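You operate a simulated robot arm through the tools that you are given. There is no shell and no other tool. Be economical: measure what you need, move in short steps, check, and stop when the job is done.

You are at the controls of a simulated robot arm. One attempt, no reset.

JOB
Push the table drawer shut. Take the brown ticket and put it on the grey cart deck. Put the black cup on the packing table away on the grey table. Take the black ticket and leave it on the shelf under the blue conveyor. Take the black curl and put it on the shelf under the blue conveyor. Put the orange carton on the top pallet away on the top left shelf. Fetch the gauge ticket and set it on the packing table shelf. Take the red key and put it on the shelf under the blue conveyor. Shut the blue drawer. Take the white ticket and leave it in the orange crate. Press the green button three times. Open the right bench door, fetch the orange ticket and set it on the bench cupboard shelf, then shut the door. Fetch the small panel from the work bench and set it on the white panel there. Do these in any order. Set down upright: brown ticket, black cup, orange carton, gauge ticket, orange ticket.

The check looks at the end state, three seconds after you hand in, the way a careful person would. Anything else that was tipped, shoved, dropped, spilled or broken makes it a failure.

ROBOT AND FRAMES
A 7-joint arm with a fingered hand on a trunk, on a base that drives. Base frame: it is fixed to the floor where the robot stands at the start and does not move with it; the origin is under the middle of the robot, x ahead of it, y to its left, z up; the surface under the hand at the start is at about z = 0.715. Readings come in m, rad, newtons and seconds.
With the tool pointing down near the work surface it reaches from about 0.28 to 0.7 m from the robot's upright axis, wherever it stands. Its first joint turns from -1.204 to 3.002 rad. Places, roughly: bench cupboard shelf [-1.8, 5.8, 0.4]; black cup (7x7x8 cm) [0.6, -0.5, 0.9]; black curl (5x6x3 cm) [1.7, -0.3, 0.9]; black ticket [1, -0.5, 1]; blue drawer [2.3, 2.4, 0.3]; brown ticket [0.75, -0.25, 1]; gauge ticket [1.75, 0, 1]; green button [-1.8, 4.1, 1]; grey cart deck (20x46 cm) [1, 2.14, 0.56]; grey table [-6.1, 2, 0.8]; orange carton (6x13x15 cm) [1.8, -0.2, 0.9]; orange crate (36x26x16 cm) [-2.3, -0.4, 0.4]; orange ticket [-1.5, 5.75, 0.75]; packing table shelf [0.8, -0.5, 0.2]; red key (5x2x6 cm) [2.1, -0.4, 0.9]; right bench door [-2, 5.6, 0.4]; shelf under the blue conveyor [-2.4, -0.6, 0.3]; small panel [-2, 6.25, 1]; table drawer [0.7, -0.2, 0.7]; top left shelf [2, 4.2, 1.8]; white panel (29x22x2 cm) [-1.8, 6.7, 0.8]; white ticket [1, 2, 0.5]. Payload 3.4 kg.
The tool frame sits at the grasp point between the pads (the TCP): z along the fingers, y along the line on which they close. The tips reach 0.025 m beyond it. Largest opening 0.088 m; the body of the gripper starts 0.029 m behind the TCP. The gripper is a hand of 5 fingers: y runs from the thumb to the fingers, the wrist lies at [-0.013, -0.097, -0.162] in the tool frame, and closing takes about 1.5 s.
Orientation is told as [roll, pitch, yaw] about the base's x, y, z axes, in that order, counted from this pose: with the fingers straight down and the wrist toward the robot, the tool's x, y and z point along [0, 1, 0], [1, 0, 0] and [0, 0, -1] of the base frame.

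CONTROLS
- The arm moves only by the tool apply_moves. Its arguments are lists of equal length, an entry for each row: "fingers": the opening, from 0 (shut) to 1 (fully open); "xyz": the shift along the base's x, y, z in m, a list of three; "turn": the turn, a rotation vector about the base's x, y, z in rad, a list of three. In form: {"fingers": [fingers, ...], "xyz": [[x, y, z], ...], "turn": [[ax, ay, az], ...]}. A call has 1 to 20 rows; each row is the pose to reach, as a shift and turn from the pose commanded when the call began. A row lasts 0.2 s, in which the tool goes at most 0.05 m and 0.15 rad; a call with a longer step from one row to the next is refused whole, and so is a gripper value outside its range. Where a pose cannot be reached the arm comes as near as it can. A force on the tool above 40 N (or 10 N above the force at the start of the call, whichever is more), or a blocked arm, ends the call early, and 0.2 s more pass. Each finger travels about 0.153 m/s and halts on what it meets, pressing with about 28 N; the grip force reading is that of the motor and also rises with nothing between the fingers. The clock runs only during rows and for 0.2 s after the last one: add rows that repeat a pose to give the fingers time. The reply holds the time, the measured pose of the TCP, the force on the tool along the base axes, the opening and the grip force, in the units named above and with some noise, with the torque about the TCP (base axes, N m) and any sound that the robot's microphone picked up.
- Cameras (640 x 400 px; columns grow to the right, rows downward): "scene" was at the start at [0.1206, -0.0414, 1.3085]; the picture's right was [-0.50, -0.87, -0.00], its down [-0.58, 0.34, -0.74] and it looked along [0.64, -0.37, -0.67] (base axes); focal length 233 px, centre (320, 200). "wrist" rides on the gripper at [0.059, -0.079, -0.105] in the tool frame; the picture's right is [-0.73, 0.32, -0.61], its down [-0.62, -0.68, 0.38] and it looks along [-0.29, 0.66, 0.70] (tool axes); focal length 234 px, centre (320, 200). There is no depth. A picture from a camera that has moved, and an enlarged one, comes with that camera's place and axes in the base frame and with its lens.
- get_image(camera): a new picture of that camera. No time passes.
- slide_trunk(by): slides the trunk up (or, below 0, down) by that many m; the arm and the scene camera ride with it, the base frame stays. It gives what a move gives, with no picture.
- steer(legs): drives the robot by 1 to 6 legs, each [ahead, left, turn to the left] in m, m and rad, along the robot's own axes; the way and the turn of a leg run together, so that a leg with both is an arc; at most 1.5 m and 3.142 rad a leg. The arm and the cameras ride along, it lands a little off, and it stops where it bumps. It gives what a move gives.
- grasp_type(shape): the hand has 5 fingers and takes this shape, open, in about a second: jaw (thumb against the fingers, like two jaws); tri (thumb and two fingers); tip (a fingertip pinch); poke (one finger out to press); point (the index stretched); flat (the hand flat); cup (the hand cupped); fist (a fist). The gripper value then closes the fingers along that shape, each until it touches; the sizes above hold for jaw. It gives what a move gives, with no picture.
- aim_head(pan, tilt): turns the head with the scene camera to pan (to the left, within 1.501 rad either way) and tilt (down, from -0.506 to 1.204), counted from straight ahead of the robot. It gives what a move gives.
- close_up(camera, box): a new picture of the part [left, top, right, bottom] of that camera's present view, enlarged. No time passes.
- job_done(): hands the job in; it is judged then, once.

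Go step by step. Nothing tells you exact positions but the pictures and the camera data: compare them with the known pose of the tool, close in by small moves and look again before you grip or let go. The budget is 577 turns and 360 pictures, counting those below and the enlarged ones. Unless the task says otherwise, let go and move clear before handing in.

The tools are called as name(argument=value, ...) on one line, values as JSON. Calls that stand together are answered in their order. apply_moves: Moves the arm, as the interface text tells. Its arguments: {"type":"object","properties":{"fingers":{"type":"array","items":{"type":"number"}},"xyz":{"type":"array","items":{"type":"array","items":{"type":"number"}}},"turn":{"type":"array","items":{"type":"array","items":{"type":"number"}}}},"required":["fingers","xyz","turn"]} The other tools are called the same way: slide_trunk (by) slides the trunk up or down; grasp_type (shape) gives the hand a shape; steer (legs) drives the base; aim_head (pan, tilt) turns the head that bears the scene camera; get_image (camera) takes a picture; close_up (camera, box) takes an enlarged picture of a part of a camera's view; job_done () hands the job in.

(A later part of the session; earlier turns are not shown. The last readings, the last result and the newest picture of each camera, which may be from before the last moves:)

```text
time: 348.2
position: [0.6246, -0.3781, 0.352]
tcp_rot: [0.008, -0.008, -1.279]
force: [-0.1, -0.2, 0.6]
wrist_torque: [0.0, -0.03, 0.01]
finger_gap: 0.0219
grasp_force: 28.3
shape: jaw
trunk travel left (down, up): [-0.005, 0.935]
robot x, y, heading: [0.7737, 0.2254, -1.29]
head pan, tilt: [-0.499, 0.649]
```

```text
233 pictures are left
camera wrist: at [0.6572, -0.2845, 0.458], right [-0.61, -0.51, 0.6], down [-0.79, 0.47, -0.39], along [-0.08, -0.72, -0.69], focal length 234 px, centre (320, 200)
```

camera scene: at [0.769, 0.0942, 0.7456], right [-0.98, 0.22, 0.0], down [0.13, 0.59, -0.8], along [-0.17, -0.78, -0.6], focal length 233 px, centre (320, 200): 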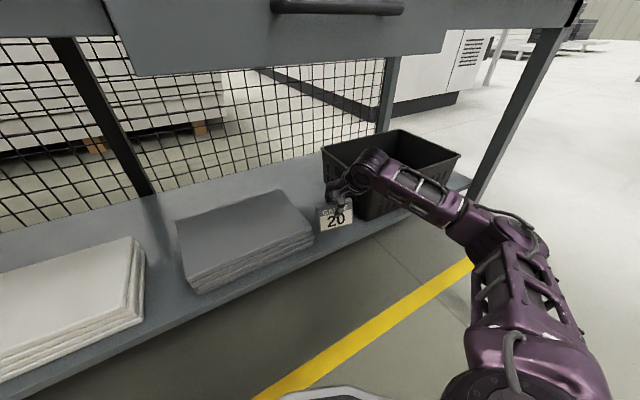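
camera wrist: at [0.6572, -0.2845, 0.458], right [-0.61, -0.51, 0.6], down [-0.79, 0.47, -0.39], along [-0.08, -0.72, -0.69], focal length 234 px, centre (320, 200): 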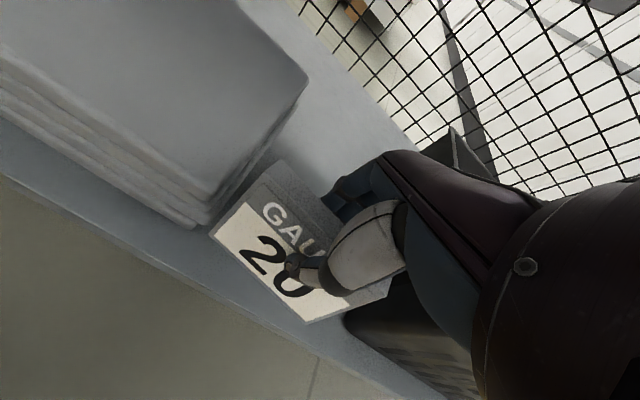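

apply_moves(fingers=[0, 0, 0, 0], xyz=[[-0.015, -0.02, 0], [-0.02, -0.044, 0], [-0.02, -0.044, -0.035], [-0.02, -0.044, -0.07]], turn=[[0, 0, 0], [0, 0, 0], [0, 0, 0], [0, 0, 0]])

get_image(camera="wrist")

close_up(camera="scene", box=[200, 120, 520, 320])

```text
time: 349.2
position: [0.6045, -0.4217, 0.2876]
tcp_rot: [0.006, -0.022, -1.28]
force: [-1.3, 4.0, 23.2]
wrist_torque: [0.11, 0.02, 0.1]
finger_gap: 0.0227
grasp_force: 28.3
shape: jaw
trunk travel left (down, up): [-0.005, 0.935]
robot x, y, heading: [0.7758, 0.2235, -1.286]
head pan, tilt: [-0.499, 0.649]
```

```text
232 pictures are left
camera wrist: at [0.6377, -0.3268, 0.3926], right [-0.61, -0.51, 0.61], down [-0.79, 0.47, -0.4], along [-0.08, -0.73, -0.68], focal length 234 px, centre (320, 200)
```

wrist: 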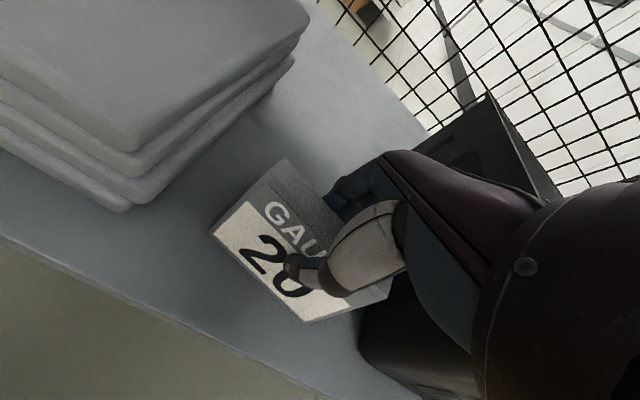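

```text
2.00 times, centred on (360, 220) of scene
camera zoom: at [0.7696, 0.0968, 0.7468], right [-0.98, 0.22, 0.0], down [0.13, 0.59, -0.8], along [-0.17, -0.78, -0.6], focal length 466 px, centre (240, 160)
```

zoom: 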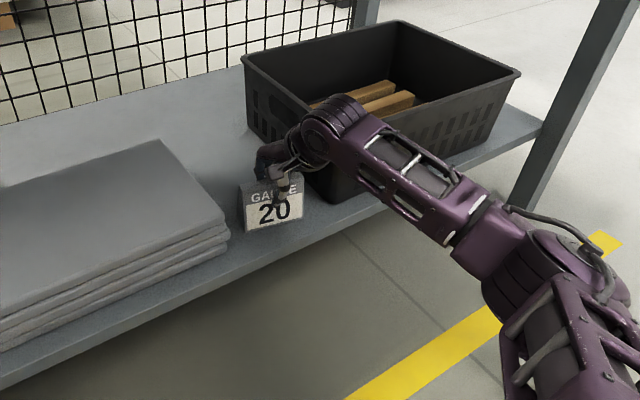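

Contact on the shelf (torque small). Ease, open, and rise straight up.

apply_moves(fingers=[0, 0.3, 0.6, 1, 1, 1, 1, 1, 1], xyz=[[0, 0, 0.007], [0, 0, 0.007], [0, 0, 0.007], [0, 0, 0.007], [0, 0, 0.007], [0, 0, 0.03], [0, 0, 0.06], [0, 0, 0.09], [0, 0, 0.11]], turn=[[0, 0, 0], [0, 0, 0], [0, 0, 0], [0, 0, 0], [0, 0, 0], [0, 0, 0], [0, 0, 0], [0, 0, 0], [0, 0, 0]])

get_image(camera="wrist")

close_up(camera="scene", box=[200, 120, 520, 320])

```text
time: 351.2
position: [0.6044, -0.4216, 0.3924]
tcp_rot: [0.006, -0.008, -1.278]
force: [0.4, -0.1, -0.3]
wrist_torque: [-0.01, -0.01, -0.02]
finger_gap: 0.088
grasp_force: 0.0
shape: jaw
trunk travel left (down, up): [-0.005, 0.935]
robot x, y, heading: [0.7781, 0.2267, -1.291]
head pan, tilt: [-0.499, 0.649]
```

```text
230 pictures are left
camera wrist: at [0.6377, -0.329, 0.4985], right [-0.61, -0.51, 0.6], down [-0.79, 0.47, -0.39], along [-0.08, -0.72, -0.69], focal length 234 px, centre (320, 200)
```

wrist: 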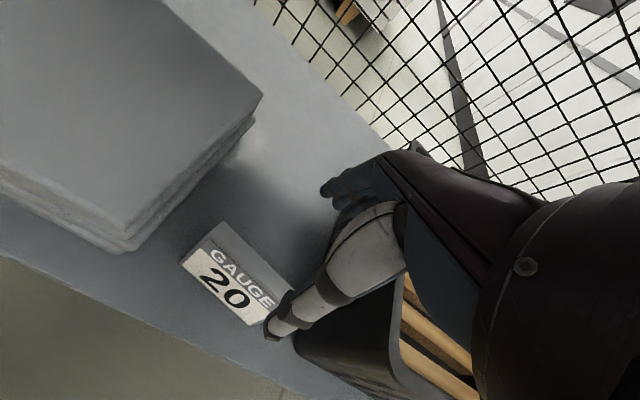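

```text
2.00 times, centred on (360, 220) of scene
camera zoom: at [0.769, 0.0942, 0.7456], right [-0.98, 0.22, 0.0], down [0.13, 0.59, -0.8], along [-0.17, -0.78, -0.6], focal length 466 px, centre (240, 160)
```

zoom: 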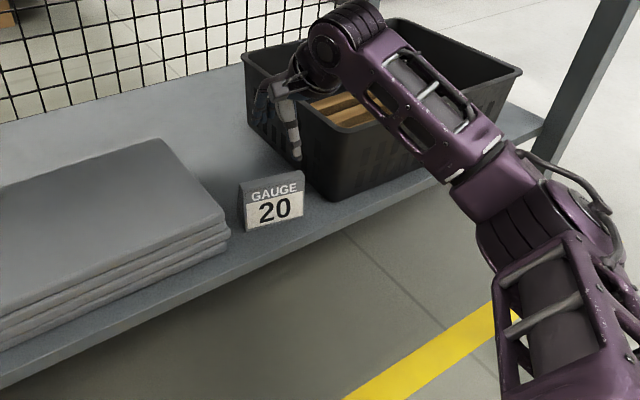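

Gauge ticket stands on the shelf. Back out, tuck, raise, and go back to the pallet stack for the black curl.

steer(legs=[[-0.3, 0, 0]])

apply_moves(fingers=[1, 1, 1, 1, 1, 1, 1], xyz=[[0.02, 0.03, 0.02], [0.05, 0.06, 0.04], [0.08, 0.09, 0.06], [0.11, 0.12, 0.08], [0.14, 0.14, 0.1], [0.17, 0.15, 0.12], [0.2, 0.16, 0.14]], turn=[[0, 0, 0], [0, 0, 0], [0, 0, 0], [0, 0, 0], [0, 0, 0], [0, 0, 0], [0, 0, 0]])

slide_trunk(by=0.4)

slide_trunk(by=0.25)

steer(legs=[[0, 0.75, 0]])

aim_head(pan=0.0, tilt=0.65)

get_image(camera="scene")

```text
time: 353.2
position: [0.5248, -0.1345, 0.3931]
tcp_rot: [0.01, -0.008, -1.27]
force: [-0.5, 1.0, 0.3]
wrist_torque: [-0.02, 0.01, 0.04]
finger_gap: 0.088
grasp_force: 0.0
shape: jaw
trunk travel left (down, up): [-0.005, 0.935]
robot x, y, heading: [0.6907, 0.5198, -1.28]
head pan, tilt: [-0.499, 0.649]
```

```text
time: 354.8
position: [0.7259, 0.026, 0.5355]
tcp_rot: [0.008, -0.008, -1.272]
force: [-0.2, 0.7, 0.4]
wrist_torque: [0.02, 0.04, 0.0]
finger_gap: 0.0878
grasp_force: 0.0
shape: jaw
trunk travel left (down, up): [-0.005, 0.935]
robot x, y, heading: [0.6903, 0.5121, -1.281]
head pan, tilt: [-0.499, 0.649]
```

```text
time: 358.7
position: [0.7263, 0.0263, 0.9361]
tcp_rot: [0.009, -0.008, -1.27]
force: [-1.3, 0.6, -0.6]
wrist_torque: [-0.01, 0.03, 0.0]
finger_gap: 0.0882
grasp_force: 0.1
shape: jaw
trunk travel left (down, up): [-0.405, 0.535]
robot x, y, heading: [0.6883, 0.5167, -1.275]
head pan, tilt: [-0.499, 0.649]
```

```text
time: 361.2
position: [0.7258, 0.0266, 1.1856]
tcp_rot: [0.009, -0.009, -1.272]
force: [0.0, 0.9, -0.2]
wrist_torque: [-0.02, 0.0, -0.02]
finger_gap: 0.0882
grasp_force: 0.0
shape: jaw
trunk travel left (down, up): [-0.655, 0.285]
robot x, y, heading: [0.6886, 0.5163, -1.278]
head pan, tilt: [-0.499, 0.649]
```

```text
time: 365.3
position: [1.4451, 0.2451, 1.1863]
tcp_rot: [0.009, -0.008, -1.252]
force: [0.4, 0.6, -1.0]
wrist_torque: [-0.04, 0.04, -0.05]
finger_gap: 0.0877
grasp_force: 0.1
shape: jaw
trunk travel left (down, up): [-0.655, 0.285]
robot x, y, heading: [1.4015, 0.7334, -1.264]
head pan, tilt: [-0.499, 0.649]
```

```text
time: 366.2
position: [1.4442, 0.2452, 1.1857]
tcp_rot: [0.011, -0.008, -1.253]
force: [-0.2, -0.6, -0.1]
wrist_torque: [0.01, 0.0, -0.01]
finger_gap: 0.0879
grasp_force: 0.0
shape: jaw
trunk travel left (down, up): [-0.655, 0.285]
robot x, y, heading: [1.398, 0.7326, -1.262]
head pan, tilt: [0.0, 0.649]
```

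```text
228 pictures are left
camera scene: at [1.4397, 0.6047, 1.3956], right [-0.95, -0.3, 0.0], down [-0.18, 0.58, -0.8], along [0.24, -0.76, -0.6], focal length 233 px, centre (320, 200)
```

scene: 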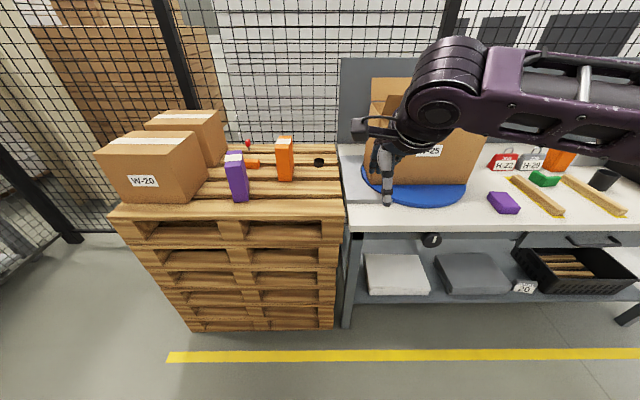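

steer(legs=[[0.43, 0.05, -0.025]])

get_image(camera="scene")

get_image(camera="wrist")

```text
time: 368.8
position: [1.6021, -0.1486, 1.1851]
tcp_rot: [0.009, -0.008, -1.279]
force: [0.2, 0.2, -0.3]
wrist_torque: [0.04, 0.02, 0.01]
finger_gap: 0.0879
grasp_force: 0.0
shape: jaw
trunk travel left (down, up): [-0.655, 0.285]
robot x, y, heading: [1.5681, 0.3427, -1.29]
head pan, tilt: [0.0, 0.649]
```

```text
227 pictures are left
camera scene: at [1.6077, 0.2112, 1.3956], right [-0.96, -0.28, 0.0], down [-0.17, 0.58, -0.8], along [0.22, -0.77, -0.6], focal length 233 px, centre (320, 200)
```

scene: 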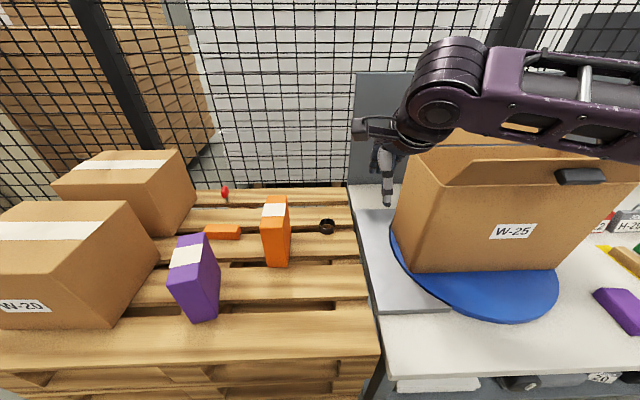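

```text
226 pictures are left
camera wrist: at [1.6355, -0.055, 1.2911], right [-0.61, -0.51, 0.6], down [-0.79, 0.47, -0.39], along [-0.08, -0.72, -0.69], focal length 234 px, centre (320, 200)
```

wrist: 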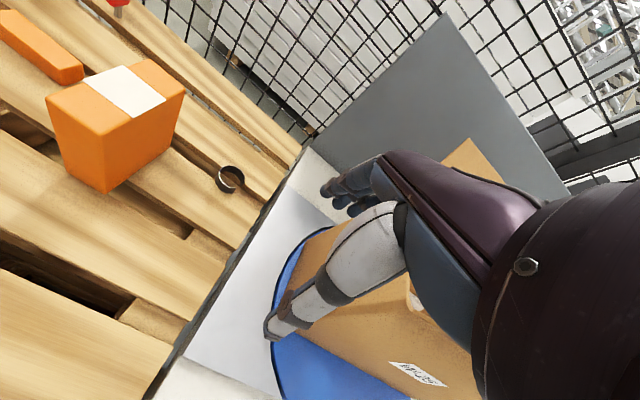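

close_up(camera="wrist", box=[180, 130, 300, 230])

close_up(camera="scene", box=[200, 170, 360, 280])

```text
4.00 times, centred on (240, 180) of wrist
camera zoom: at [1.6355, -0.055, 1.2911], right [-0.61, -0.51, 0.6], down [-0.79, 0.47, -0.39], along [-0.08, -0.72, -0.69], focal length 937 px, centre (640, 280)
```

zoom: 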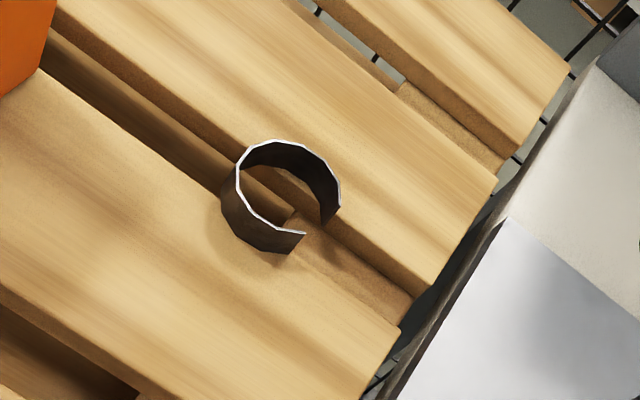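

```text
3.64 times, centred on (280, 225) of scene
camera zoom: at [1.6077, 0.2112, 1.3956], right [-0.96, -0.28, 0.0], down [-0.17, 0.58, -0.8], along [0.22, -0.77, -0.6], focal length 846 px, centre (466, 109)
```

zoom: 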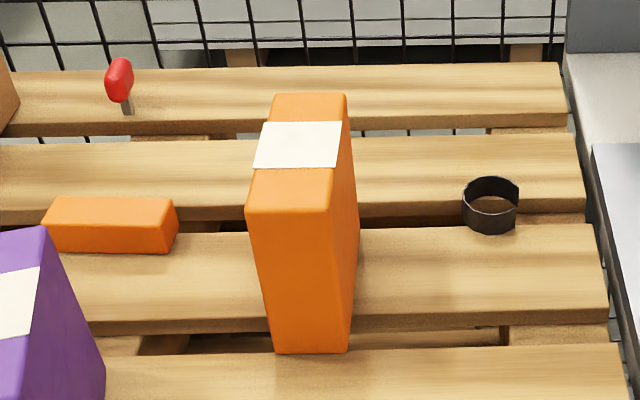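

The curl is a C-ring bridging two slats at (1.738,-0.315), top z≈0.90. I'll approach with yaw turned so the wrist stays clear of the carton.

apply_moves(fingers=[1, 1, 1, 1, 1, 1], xyz=[[0.035, -0.01, 0], [0.07, -0.04, 0], [0.1, -0.08, 0], [0.125, -0.12, -0.01], [0.136, -0.155, -0.03], [0.136, -0.166, -0.07]], turn=[[0, 0, 0.1], [0, 0, 0.2], [0, 0, 0.3], [0, 0, 0.39], [0, 0, 0.39], [0, 0, 0.39]])

get_image(camera="scene")

get_image(camera="wrist")

```text
time: 370.2
position: [1.7382, -0.3145, 1.1116]
tcp_rot: [0.009, -0.008, -0.887]
force: [-0.5, -0.1, -0.2]
wrist_torque: [0.04, -0.01, 0.0]
finger_gap: 0.0878
grasp_force: 0.1
shape: jaw
trunk travel left (down, up): [-0.655, 0.285]
robot x, y, heading: [1.5736, 0.3417, -1.29]
head pan, tilt: [0.0, 0.649]
```

```text
223 pictures are left
camera scene: at [1.607, 0.21, 1.3955], right [-0.96, -0.28, 0.0], down [-0.17, 0.58, -0.8], along [0.22, -0.76, -0.61], focal length 233 px, centre (320, 200)
```

scene: 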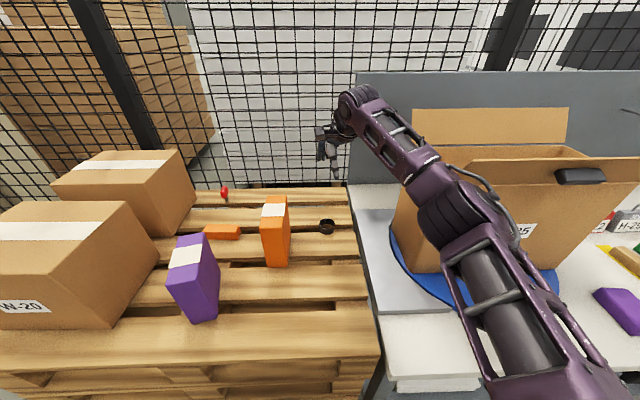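

```text
222 pictures are left
camera wrist: at [1.7329, -0.216, 1.2165], right [-0.37, -0.71, 0.6], down [-0.91, 0.14, -0.39], along [0.2, -0.69, -0.69], focal length 234 px, centre (320, 200)
```

wrist: 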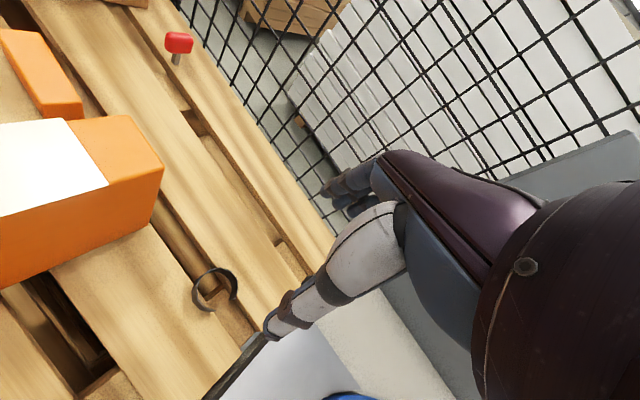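

apply_moves(fingers=[1, 1, 1, 1], xyz=[[0, 0, -0.04], [0, 0, -0.08], [0, 0, -0.12], [0, 0, -0.16]], turn=[[0, 0, 0], [0, 0, 0], [0, 0, 0], [0, 0, 0]])

get_image(camera="scene")

get_image(camera="wrist")

```text
time: 371.2
position: [1.741, -0.3149, 0.9535]
tcp_rot: [0.006, -0.008, -0.89]
force: [-1.2, 0.0, -0.4]
wrist_torque: [-0.02, 0.0, -0.02]
finger_gap: 0.0882
grasp_force: 0.1
shape: jaw
trunk travel left (down, up): [-0.655, 0.285]
robot x, y, heading: [1.5714, 0.3446, -1.29]
head pan, tilt: [0.0, 0.649]
```

```text
221 pictures are left
camera scene: at [1.6078, 0.2109, 1.3956], right [-0.96, -0.28, 0.0], down [-0.17, 0.58, -0.8], along [0.22, -0.77, -0.6], focal length 233 px, centre (320, 200)
```

scene: 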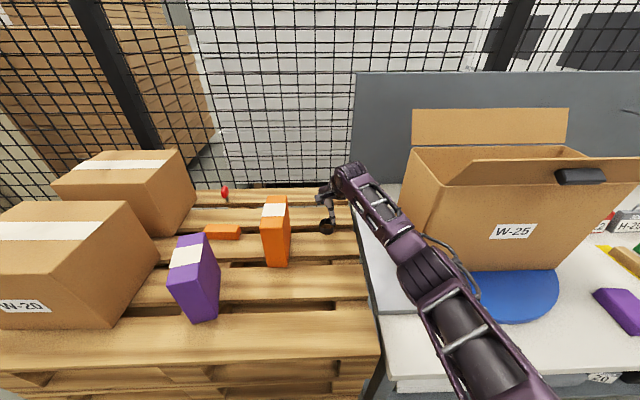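

```text
220 pictures are left
camera wrist: at [1.7361, -0.2166, 1.0593], right [-0.37, -0.71, 0.6], down [-0.91, 0.14, -0.39], along [0.2, -0.69, -0.69], focal length 234 px, centre (320, 200)
```

wrist: 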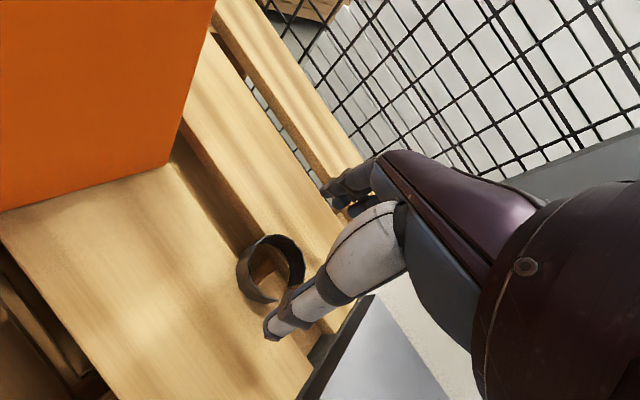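

apply_moves(fingers=[1, 1, 1, 0.6, 0.3, 0, 0, 0, 0, 0, 0], xyz=[[0.002, 0.005, -0.02], [0.002, 0.005, -0.04], [0.002, 0.005, -0.054], [0.002, 0.005, -0.054], [0.002, 0.005, -0.054], [0.002, 0.005, -0.054], [0.002, 0.005, -0.054], [0.002, 0.005, -0.054], [0.002, 0.005, -0.054], [0.002, 0.005, -0.054], [0.002, 0.005, -0.054]], turn=[[0, 0, 0], [0, 0, 0], [0, 0, 0], [0, 0, 0], [0, 0, 0], [0, 0, 0], [0, 0, 0], [0, 0, 0], [0, 0, 0], [0, 0, 0], [0, 0, 0]])

get_image(camera="wrist")

```text
time: 373.6
position: [1.7423, -0.3101, 0.9003]
tcp_rot: [0.007, -0.009, -0.89]
force: [0.5, 0.5, 0.1]
wrist_torque: [-0.02, 0.01, 0.0]
finger_gap: 0.0422
grasp_force: 28.2
shape: jaw
trunk travel left (down, up): [-0.655, 0.285]
robot x, y, heading: [1.5686, 0.3429, -1.291]
head pan, tilt: [0.0, 0.649]
```

```text
219 pictures are left
camera wrist: at [1.7371, -0.211, 1.0065], right [-0.37, -0.71, 0.6], down [-0.91, 0.14, -0.39], along [0.2, -0.69, -0.69], focal length 234 px, centre (320, 200)
```

wrist: 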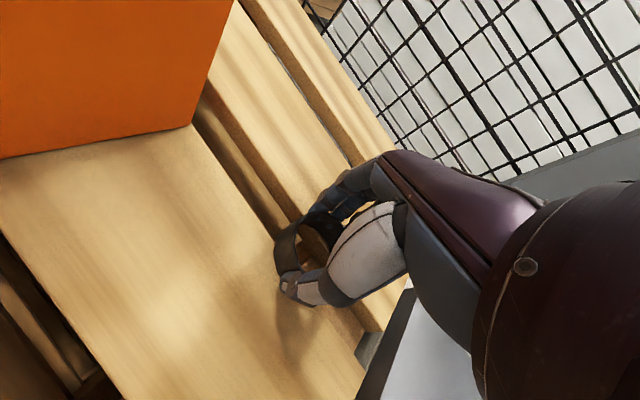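

Gripped (42 mm). Lift by trunk and check.

slide_trunk(by=0.25)

apply_moves(fingers=[0, 0, 0, 0, 0], xyz=[[-0.01, 0.04, 0.01], [-0.02, 0.08, 0.02], [-0.03, 0.12, 0.02], [-0.05, 0.16, 0.02], [-0.07, 0.19, 0.02]], turn=[[0, 0, -0.08], [0, 0, -0.16], [0, 0, -0.24], [0, 0, -0.32], [0, 0, -0.38]])

get_image(camera="wrist")

get_image(camera="scene")

```text
time: 376.2
position: [1.7421, -0.309, 1.1502]
tcp_rot: [0.008, -0.01, -0.89]
force: [0.5, 0.4, 0.1]
wrist_torque: [0.0, 0.01, 0.03]
finger_gap: 0.0421
grasp_force: 27.9
shape: jaw
trunk travel left (down, up): [-0.905, 0.035]
robot x, y, heading: [1.5715, 0.3429, -1.289]
head pan, tilt: [0.0, 0.649]
```

```text
time: 377.4
position: [1.6702, -0.1184, 1.1712]
tcp_rot: [0.006, -0.008, -1.272]
force: [-0.2, 0.0, -1.2]
wrist_torque: [0.01, -0.01, 0.01]
finger_gap: 0.0421
grasp_force: 27.9
shape: jaw
trunk travel left (down, up): [-0.905, 0.035]
robot x, y, heading: [1.5734, 0.3421, -1.293]
head pan, tilt: [0.0, 0.649]
```

```text
218 pictures are left
camera wrist: at [1.7029, -0.0246, 1.2771], right [-0.6, -0.52, 0.6], down [-0.79, 0.46, -0.39], along [-0.08, -0.72, -0.69], focal length 234 px, centre (320, 200)
```

wrist: 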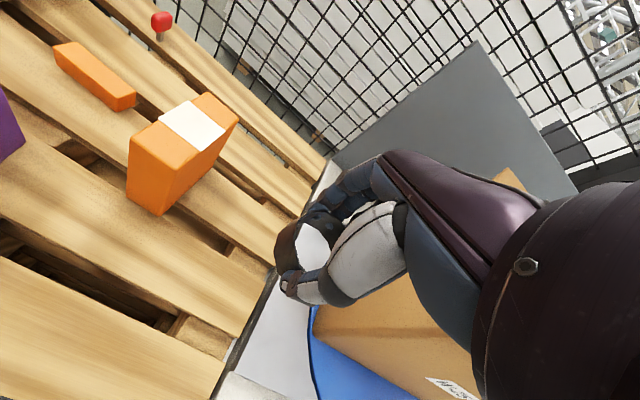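

```text
217 pictures are left
camera scene: at [1.6075, 0.2126, 1.6456], right [-0.96, -0.28, 0.0], down [-0.17, 0.58, -0.8], along [0.22, -0.77, -0.6], focal length 233 px, centre (320, 200)
```

scene: 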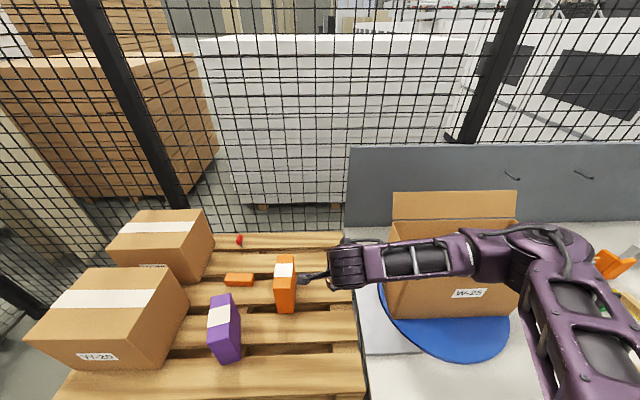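

Curl held. Drive back to the blue conveyor with the same route.

apply_moves(fingers=[0, 0], xyz=[[-0.01, 0.03, 0], [-0.015, 0.05, 0]], turn=[[0, 0, 0], [0, 0, 0]])

steer(legs=[[-0.25, 0, 0], [0, -1.5, 0], [0, -0.7, 0], [0.95, 0.0, -0.3], [0, 0, -1.25], [1.3, 0, 0]])

steer(legs=[[0.25, 0.25, 0], [0, 0, -1.55]])

aim_head(pan=0.0, tilt=0.6)

get_image(camera="scene")

```text
time: 378.0
position: [1.6561, -0.0693, 1.1701]
tcp_rot: [0.006, -0.01, -1.27]
force: [0.1, -0.4, -0.5]
wrist_torque: [-0.01, -0.02, 0.01]
finger_gap: 0.0418
grasp_force: 28.0
shape: jaw
trunk travel left (down, up): [-0.905, 0.035]
robot x, y, heading: [1.5707, 0.3429, -1.293]
head pan, tilt: [0.0, 0.649]
```

```text
time: 404.2
position: [-2.1974, -1.3556, 1.1708]
tcp_rot: [0.009, -0.009, -2.867]
force: [-0.8, 0.5, -0.4]
wrist_torque: [-0.01, 0.03, -0.01]
finger_gap: 0.0417
grasp_force: 27.8
shape: jaw
trunk travel left (down, up): [-0.905, 0.035]
robot x, y, heading: [-1.7847, -1.2813, -2.891]
head pan, tilt: [0.0, 0.649]
```

```text
time: 410.3
position: [-2.053, -1.1752, 1.1715]
tcp_rot: [0.01, -0.009, 1.882]
force: [-0.5, 0.4, 0.3]
wrist_torque: [0.0, -0.01, 0.04]
finger_gap: 0.0414
grasp_force: 28.2
shape: jaw
trunk travel left (down, up): [-0.905, 0.035]
robot x, y, heading: [-1.9667, -1.5862, 1.862]
head pan, tilt: [0.0, 0.649]
```

```text
time: 410.9
position: [-2.0537, -1.1765, 1.1707]
tcp_rot: [0.01, -0.008, 1.88]
force: [0.8, -0.8, -0.4]
wrist_torque: [0.0, 0.0, 0.01]
finger_gap: 0.0414
grasp_force: 29.0
shape: jaw
trunk travel left (down, up): [-0.905, 0.035]
robot x, y, heading: [-1.966, -1.5848, 1.861]
head pan, tilt: [0.0, 0.6]
```

```text
216 pictures are left
camera scene: at [-2.0062, -1.4546, 1.6499], right [0.96, 0.29, 0.0], down [0.16, -0.54, -0.82], along [-0.24, 0.79, -0.57], focal length 233 px, centre (320, 200)
```

scene: 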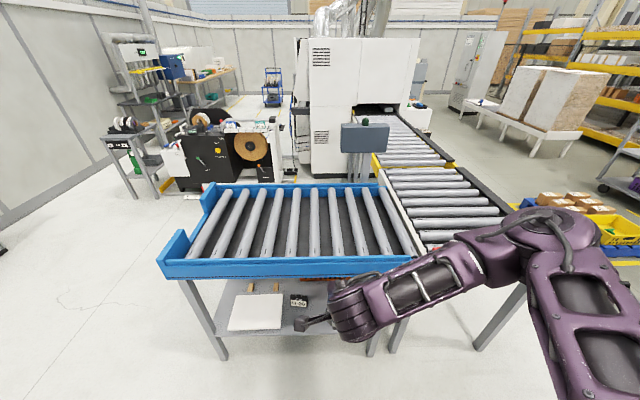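

Shift left a bit, lower the trunk, then approach the shelf.

steer(legs=[[-0.06, 0.13, 0.01]])

slide_trunk(by=-0.4)

slide_trunk(by=-0.4)

apply_moves(fingers=[0, 0, 0, 0, 0, 0], xyz=[[0, 0.01, 0.03], [0, 0.04, 0.06], [-0.01, 0.08, 0.08], [-0.02, 0.12, 0.08], [-0.03, 0.15, 0.08], [-0.035, 0.17, 0.08]], turn=[[0, 0, 0], [0, 0, 0], [0, 0, 0], [0, 0, 0], [0, 0, 0], [0, 0, 0]])

get_image(camera="scene")

```text
time: 412.2
position: [-2.1616, -1.2701, 1.1703]
tcp_rot: [0.009, -0.008, 1.891]
force: [-0.3, 0.4, -0.5]
wrist_torque: [-0.01, 0.02, 0.0]
finger_gap: 0.0414
grasp_force: 28.0
shape: jaw
trunk travel left (down, up): [-0.905, 0.035]
robot x, y, heading: [-2.0679, -1.6862, 1.867]
head pan, tilt: [0.0, 0.6]
```

```text
time: 416.1
position: [-2.1634, -1.273, 0.7704]
tcp_rot: [0.005, -0.008, 1.889]
force: [0.1, 0.1, 0.2]
wrist_torque: [0.01, 0.0, -0.03]
finger_gap: 0.0412
grasp_force: 28.1
shape: jaw
trunk travel left (down, up): [-0.505, 0.435]
robot x, y, heading: [-2.074, -1.6797, 1.869]
head pan, tilt: [0.0, 0.6]
```

```text
time: 419.9
position: [-2.1629, -1.272, 0.3718]
tcp_rot: [0.005, -0.011, 1.889]
force: [0.2, -0.2, 1.3]
wrist_torque: [0.01, -0.02, 0.02]
finger_gap: 0.0416
grasp_force: 28.0
shape: jaw
trunk travel left (down, up): [-0.105, 0.835]
robot x, y, heading: [-2.0692, -1.6815, 1.87]
head pan, tilt: [0.0, 0.6]
```

```text
time: 421.3
position: [-2.1982, -1.1029, 0.4509]
tcp_rot: [0.005, -0.008, 1.889]
force: [0.0, 0.5, -0.2]
wrist_torque: [0.02, -0.01, 0.01]
finger_gap: 0.0416
grasp_force: 27.6
shape: jaw
trunk travel left (down, up): [-0.105, 0.835]
robot x, y, heading: [-2.0723, -1.6833, 1.866]
head pan, tilt: [0.0, 0.6]
```

```text
215 pictures are left
camera scene: at [-2.1129, -1.5504, 0.8499], right [0.96, 0.29, 0.0], down [0.17, -0.54, -0.83], along [-0.24, 0.79, -0.56], focal length 233 px, centre (320, 200)
```

scene: 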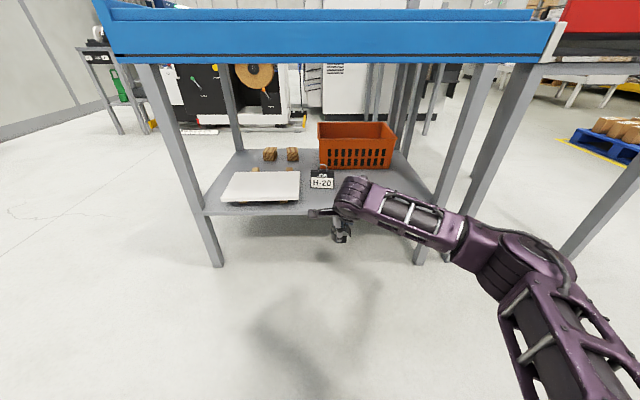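

Extend slightly right-forward, then drive in so the elbow stays outside the legs.

apply_moves(fingers=[0, 0], xyz=[[0.018, 0.035, 0], [0.034, 0.062, 0]], turn=[[0, 0, 0], [0, 0, 0]])

steer(legs=[[0.2, -0.06, 0]])

get_image(camera="scene")

get_image(camera="wrist")

```text
time: 421.9
position: [-2.164, -1.0405, 0.4501]
tcp_rot: [0.007, -0.009, 1.892]
force: [0.1, 0.4, -0.1]
wrist_torque: [0.02, 0.0, 0.02]
finger_gap: 0.0413
grasp_force: 28.0
shape: jaw
trunk travel left (down, up): [-0.105, 0.835]
robot x, y, heading: [-2.0719, -1.682, 1.871]
head pan, tilt: [0.0, 0.6]
```

```text
time: 423.5
position: [-2.1637, -0.8321, 0.4499]
tcp_rot: [0.01, -0.007, 1.89]
force: [0.1, 0.2, 0.1]
wrist_torque: [-0.04, 0.01, 0.02]
finger_gap: 0.0414
grasp_force: 27.9
shape: jaw
trunk travel left (down, up): [-0.105, 0.835]
robot x, y, heading: [-2.0731, -1.4778, 1.865]
head pan, tilt: [0.0, 0.6]
```

```text
214 pictures are left
camera scene: at [-2.1136, -1.3424, 0.8499], right [0.96, 0.29, 0.0], down [0.17, -0.54, -0.83], along [-0.24, 0.79, -0.56], focal length 233 px, centre (320, 200)
```

scene: 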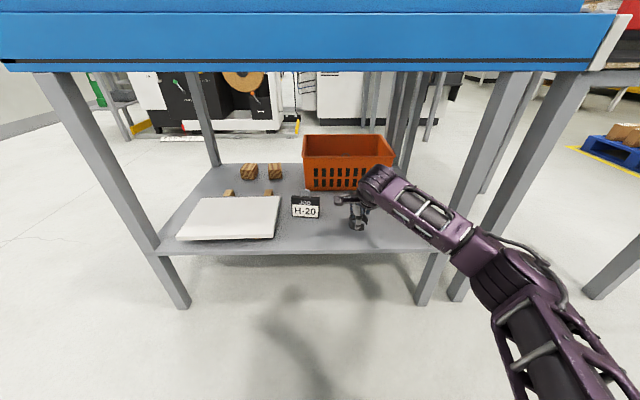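

```text
213 pictures are left
camera wrist: at [-2.1926, -0.9262, 0.5557], right [0.59, 0.53, 0.6], down [0.8, -0.45, -0.39], along [0.06, 0.72, -0.69], focal length 234 px, centre (320, 200)
```

wrist: 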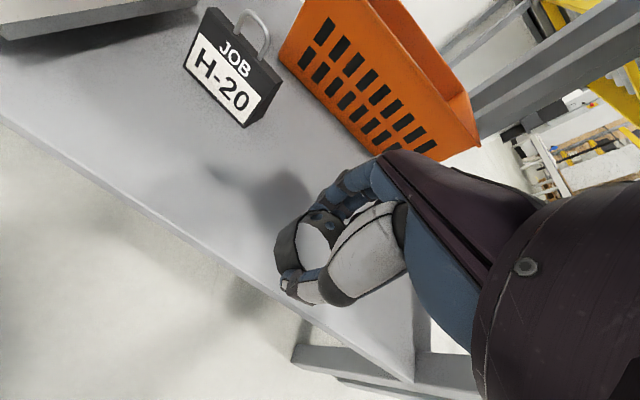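

Clear. Drive in 0.11 m and lower to the shelf.

steer(legs=[[0.11, 0.01, 0]])

apply_moves(fingers=[0, 0, 0], xyz=[[0, 0, -0.035], [0, 0, -0.065], [0, 0, -0.085]], turn=[[0, 0, 0], [0, 0, 0], [0, 0, 0]])

get_image(camera="scene")

get_image(camera="wrist")

```text
time: 424.7
position: [-2.2059, -0.7308, 0.4502]
tcp_rot: [0.009, -0.009, 1.889]
force: [0.5, -0.5, -0.2]
wrist_torque: [0.01, 0.01, -0.02]
finger_gap: 0.0414
grasp_force: 27.7
shape: jaw
trunk travel left (down, up): [-0.105, 0.835]
robot x, y, heading: [-2.1115, -1.3732, 1.868]
head pan, tilt: [0.0, 0.6]
```

```text
time: 425.5
position: [-2.2061, -0.7309, 0.3644]
tcp_rot: [0.008, -0.008, 1.891]
force: [0.5, -0.5, -0.1]
wrist_torque: [-0.01, -0.02, -0.02]
finger_gap: 0.0413
grasp_force: 28.3
shape: jaw
trunk travel left (down, up): [-0.105, 0.835]
robot x, y, heading: [-2.1119, -1.3776, 1.865]
head pan, tilt: [0.0, 0.6]
```

```text
212 pictures are left
camera scene: at [-2.1555, -1.2413, 0.8499], right [0.96, 0.29, 0.0], down [0.17, -0.54, -0.83], along [-0.24, 0.79, -0.56], focal length 233 px, centre (320, 200)
```

scene: 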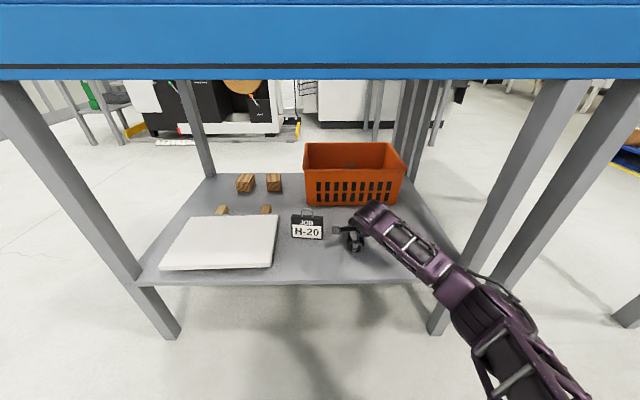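

```text
211 pictures are left
camera wrist: at [-2.2359, -0.8241, 0.4698], right [0.59, 0.53, 0.6], down [0.8, -0.45, -0.39], along [0.06, 0.72, -0.69], focal length 234 px, centre (320, 200)
```

wrist: 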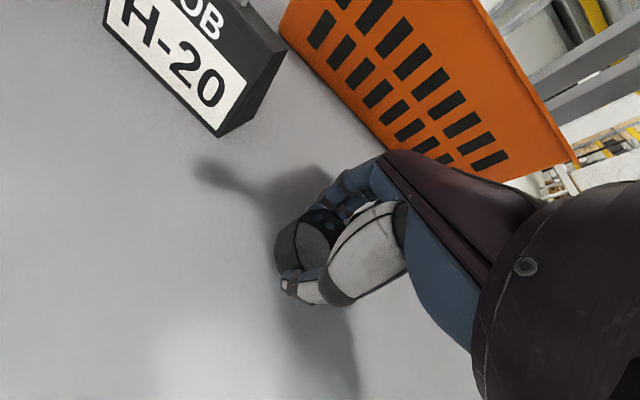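

apply_moves(fingers=[0, 0, 0], xyz=[[0, 0, -0.004], [0, 0, -0.008], [0, 0, -0.012]], turn=[[0, 0, 0], [0, 0, 0], [0, 0, 0]])

```text
time: 426.3
position: [-2.2054, -0.7316, 0.3533]
tcp_rot: [0.008, -0.009, 1.89]
force: [-0.5, 0.5, -0.4]
wrist_torque: [-0.03, 0.03, 0.01]
finger_gap: 0.0409
grasp_force: 28.0
shape: jaw
trunk travel left (down, up): [-0.105, 0.835]
robot x, y, heading: [-2.1101, -1.3758, 1.867]
head pan, tilt: [0.0, 0.6]
```

apply_moves(fingers=[0, 0, 0], xyz=[[0, 0, -0.003], [0, 0, -0.006], [0, 0, -0.008]], turn=[[0, 0, 0], [0, 0, 0], [0, 0, 0]])

get_image(camera="wrist")

```text
time: 427.1
position: [-2.2056, -0.7312, 0.3503]
tcp_rot: [0.01, -0.02, 1.89]
force: [0.4, 0.9, 22.7]
wrist_torque: [0.06, -0.06, -0.01]
finger_gap: 0.0419
grasp_force: 27.8
shape: jaw
trunk travel left (down, up): [-0.105, 0.835]
robot x, y, heading: [-2.1135, -1.372, 1.867]
head pan, tilt: [0.0, 0.6]
```

```text
210 pictures are left
camera wrist: at [-2.2348, -0.8258, 0.4549], right [0.6, 0.52, 0.61], down [0.8, -0.45, -0.4], along [0.06, 0.73, -0.69], focal length 234 px, centre (320, 200)
```

wrist: 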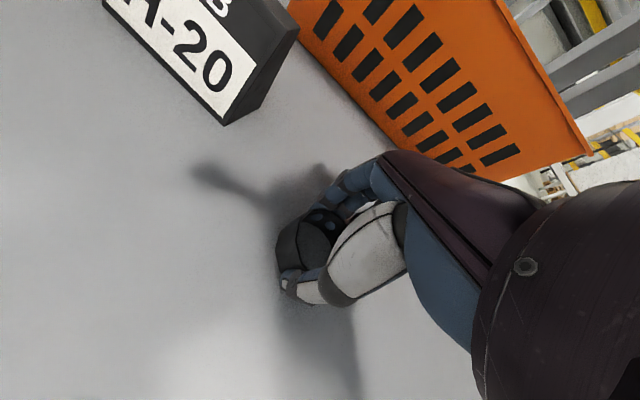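

Contact. Release and rise.

apply_moves(fingers=[0, 0.5, 0.8, 1, 1, 1, 1, 1, 1], xyz=[[0, 0, 0.005], [0, 0, 0.005], [0, 0, 0.005], [0, 0, 0.005], [0, 0, 0.005], [0, 0, 0.03], [0, 0, 0.06], [0, 0, 0.09], [0, 0, 0.12]], turn=[[0, 0, 0], [0, 0, 0], [0, 0, 0], [0, 0, 0], [0, 0, 0], [0, 0, 0], [0, 0, 0], [0, 0, 0], [0, 0, 0]])

get_image(camera="wrist")

steer(legs=[[-0.45, 0, 0]])

get_image(camera="scene")

```text
time: 429.1
position: [-2.2037, -0.7335, 0.4673]
tcp_rot: [0.009, -0.008, 1.888]
force: [0.2, -0.1, -0.4]
wrist_torque: [0.02, -0.03, -0.01]
finger_gap: 0.088
grasp_force: 0.1
shape: jaw
trunk travel left (down, up): [-0.105, 0.835]
robot x, y, heading: [-2.1096, -1.373, 1.871]
head pan, tilt: [0.0, 0.6]
```

```text
209 pictures are left
camera wrist: at [-2.2345, -0.8268, 0.5728], right [0.59, 0.53, 0.6], down [0.8, -0.45, -0.39], along [0.06, 0.72, -0.69], focal length 234 px, centre (320, 200)
```

wrist: 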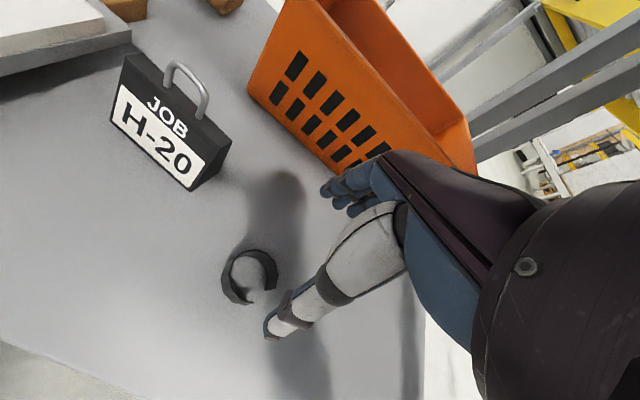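

```text
time: 431.9
position: [-2.0727, -1.1675, 0.4673]
tcp_rot: [0.011, -0.009, 1.892]
force: [0.6, 0.5, -0.5]
wrist_torque: [0.04, -0.03, 0.02]
finger_gap: 0.088
grasp_force: 0.0
shape: jaw
trunk travel left (down, up): [-0.105, 0.835]
robot x, y, heading: [-1.9777, -1.8082, 1.875]
head pan, tilt: [0.0, 0.6]
```

```text
208 pictures are left
camera scene: at [-2.0219, -1.6752, 0.8499], right [0.96, 0.3, 0.0], down [0.17, -0.54, -0.83], along [-0.24, 0.79, -0.56], focal length 233 px, centre (320, 200)
```

scene: 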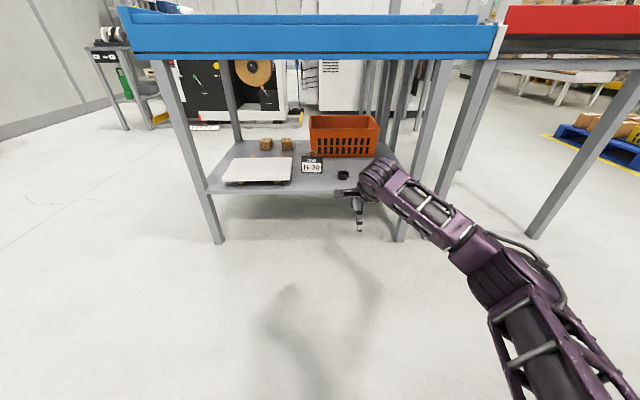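

The curl is on the shelf. Tuck, raise, and return to the pallet stack for the carton (and to study the key's access).

apply_moves(fingers=[1, 1, 1, 1, 1], xyz=[[0.01, -0.04, 0.03], [0.02, -0.08, 0.06], [0.025, -0.12, 0.09], [0.03, -0.16, 0.11], [0.035, -0.2, 0.12]], turn=[[0, 0, 0], [0, 0, 0], [0, 0, 0], [0, 0, 0], [0, 0, 0]])

slide_trunk(by=0.4)

slide_trunk(by=0.25)

steer(legs=[[0, 0, -1.4], [1.5, 0, 0], [0, 0, 1.1], [1.15, 0, 0], [0, 0, -1.29], [1.5, 0, 0]])

steer(legs=[[1.0, 0, 0], [0, 0, -1.57]])

aim_head(pan=0.0, tilt=0.6)

get_image(camera="scene")

```text
refused: row 1 steps farther than a row can; nothing moved
```

```text
time: 435.7
position: [-2.0717, -1.1672, 0.8666]
tcp_rot: [0.007, -0.009, 1.891]
force: [1.0, 0.1, 0.7]
wrist_torque: [0.03, 0.01, 0.0]
finger_gap: 0.0879
grasp_force: 0.0
shape: jaw
trunk travel left (down, up): [-0.505, 0.435]
robot x, y, heading: [-1.9758, -1.8074, 1.872]
head pan, tilt: [0.0, 0.6]
```

```text
time: 438.3
position: [-2.072, -1.1678, 1.1164]
tcp_rot: [0.009, -0.008, 1.891]
force: [-0.1, -0.1, -0.5]
wrist_torque: [0.0, -0.03, 0.02]
finger_gap: 0.0881
grasp_force: 0.1
shape: jaw
trunk travel left (down, up): [-0.755, 0.185]
robot x, y, heading: [-1.98, -1.8083, 1.872]
head pan, tilt: [0.0, 0.6]
```

```text
time: 467.5
position: [1.4473, 0.4646, 1.1171]
tcp_rot: [0.007, -0.009, 0.269]
force: [0.4, -0.1, 0.3]
wrist_torque: [0.0, 0.02, 0.0]
finger_gap: 0.0877
grasp_force: 0.0
shape: jaw
trunk travel left (down, up): [-0.755, 0.185]
robot x, y, heading: [0.801, 0.4011, 0.253]
head pan, tilt: [0.0, 0.6]
```

```text
time: 476.6
position: [1.8516, 0.0134, 1.1165]
tcp_rot: [0.009, -0.008, -1.289]
force: [-0.1, -0.1, 0.3]
wrist_torque: [0.0, 0.0, 0.03]
finger_gap: 0.0879
grasp_force: 0.0
shape: jaw
trunk travel left (down, up): [-0.755, 0.185]
robot x, y, heading: [1.7829, 0.6592, -1.305]
head pan, tilt: [0.0, 0.6]
```

```text
time: 477.2
position: [1.852, 0.0126, 1.1175]
tcp_rot: [0.008, -0.008, -1.289]
force: [-0.3, -0.3, -0.6]
wrist_torque: [0.02, 0.0, -0.04]
finger_gap: 0.088
grasp_force: 0.1
shape: jaw
trunk travel left (down, up): [-0.755, 0.185]
robot x, y, heading: [1.7829, 0.6557, -1.304]
head pan, tilt: [0.0, 0.6]
```

```text
207 pictures are left
camera scene: at [1.8162, 0.5244, 1.4999], right [-0.97, -0.26, 0.0], down [-0.15, 0.55, -0.83], along [0.21, -0.8, -0.56], focal length 233 px, centre (320, 200)
```

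scene: 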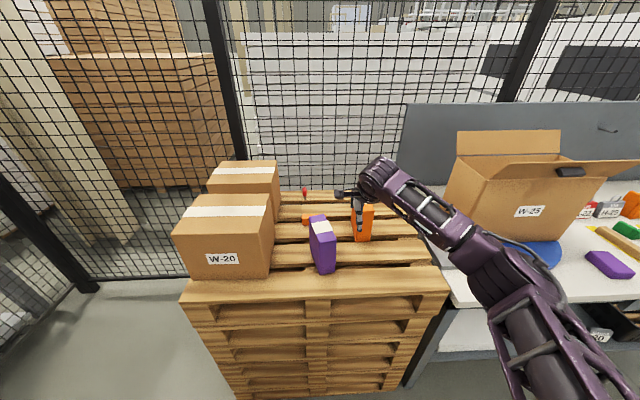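

The tuck was refused; hand is still extended but clear. Pull it back and up, then measure box heights.

apply_moves(fingers=[1, 1, 1, 1, 1, 1], xyz=[[-0.01, 0.03, 0.03], [-0.02, 0.06, 0.06], [-0.03, 0.1, 0.08], [-0.04, 0.14, 0.1], [-0.05, 0.18, 0.11], [-0.06, 0.21, 0.12]], turn=[[0, 0, 0], [0, 0, 0], [0, 0, 0], [0, 0, 0], [0, 0, 0], [0, 0, 0]])

close_up(camera="scene", box=[170, 140, 400, 310])

close_up(camera="wrist", box=[0, 0, 400, 250])

```text
time: 478.6
position: [1.7913, 0.2248, 1.2345]
tcp_rot: [0.009, -0.01, -1.286]
force: [0.4, 0.1, -0.7]
wrist_torque: [-0.01, 0.01, -0.01]
finger_gap: 0.088
grasp_force: 0.1
shape: jaw
trunk travel left (down, up): [-0.755, 0.185]
robot x, y, heading: [1.7848, 0.6546, -1.311]
head pan, tilt: [0.0, 0.6]
```

```text
2.35 times, centred on (285, 225) of scene
camera zoom: at [1.8155, 0.526, 1.5], right [-0.97, -0.26, 0.0], down [-0.15, 0.54, -0.83], along [0.21, -0.8, -0.56], focal length 548 px, centre (402, 141)
```

zoom: 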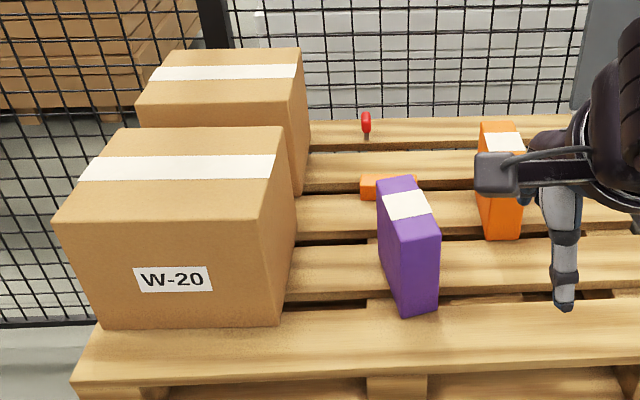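

```text
1.60 times, centred on (200, 125) of wrist
camera zoom: at [1.8257, 0.3183, 1.3402], right [-0.61, -0.51, 0.6], down [-0.79, 0.48, -0.39], along [-0.09, -0.72, -0.69], focal length 375 px, centre (512, 320)
```

zoom: 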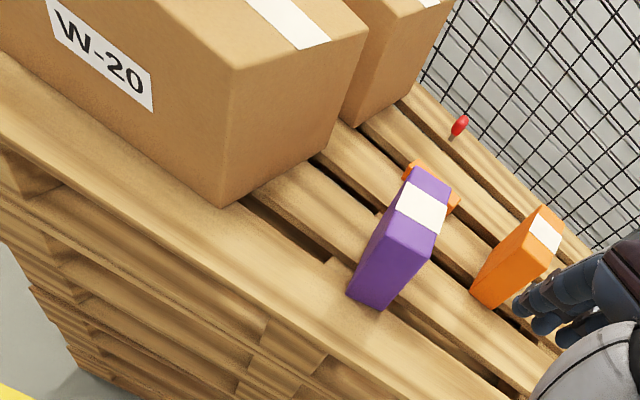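

Measured: purple top z≈1.01, carton boxes top ≈1.06–1.09, key at (2.13,-0.354). The shoulder sits front-right on the robot, so turning the base ~30° left lets the arm reach deeper. I'll take the key now.

steer(legs=[[0.25, 0.12, 0], [0, 0, 0.54]])

aim_head(pan=-0.5, tilt=0.65)

get_image(camera="scene")

get_image(camera="wrist")

```text
time: 482.0
position: [2.1966, 0.0858, 1.2344]
tcp_rot: [0.009, -0.008, -0.741]
force: [-0.6, 0.1, 0.0]
wrist_torque: [0.02, -0.01, 0.04]
finger_gap: 0.088
grasp_force: 0.0
shape: jaw
trunk travel left (down, up): [-0.755, 0.185]
robot x, y, heading: [1.9622, 0.4469, -0.767]
head pan, tilt: [0.0, 0.6]
```

```text
time: 482.9
position: [2.195, 0.0852, 1.2347]
tcp_rot: [0.009, -0.008, -0.743]
force: [-0.6, -0.5, 0.3]
wrist_torque: [-0.02, -0.01, 0.0]
finger_gap: 0.088
grasp_force: 0.0
shape: jaw
trunk travel left (down, up): [-0.755, 0.185]
robot x, y, heading: [1.9603, 0.45, -0.762]
head pan, tilt: [-0.499, 0.649]
```

```text
204 pictures are left
camera scene: at [2.0231, 0.3346, 1.4956], right [-0.95, -0.3, 0.0], down [-0.18, 0.58, -0.8], along [0.24, -0.76, -0.6], focal length 233 px, centre (320, 200)
```

scene: 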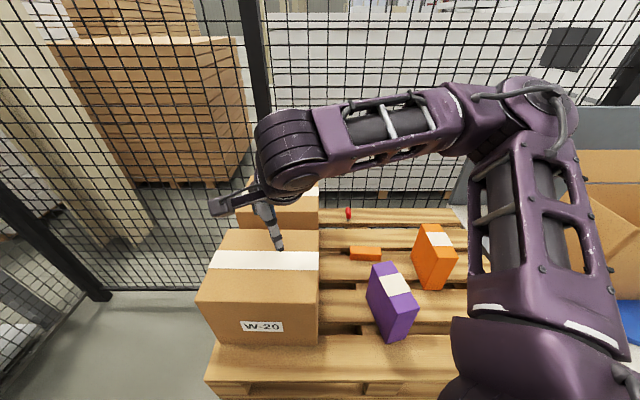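

```text
203 pictures are left
camera wrist: at [2.1774, 0.1825, 1.3399], right [-0.26, -0.75, 0.6], down [-0.92, 0.0, -0.39], along [0.3, -0.66, -0.69], focal length 234 px, centre (320, 200)
```

wrist: 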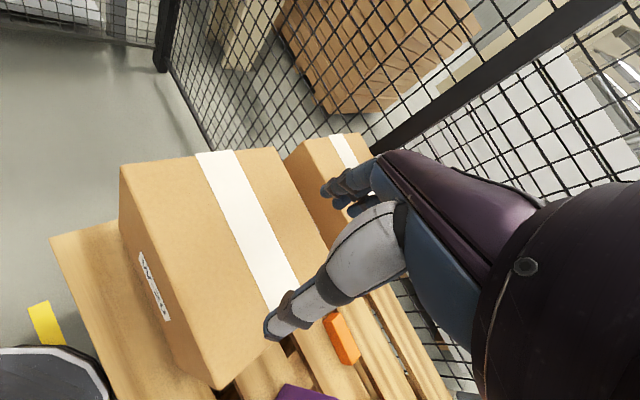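

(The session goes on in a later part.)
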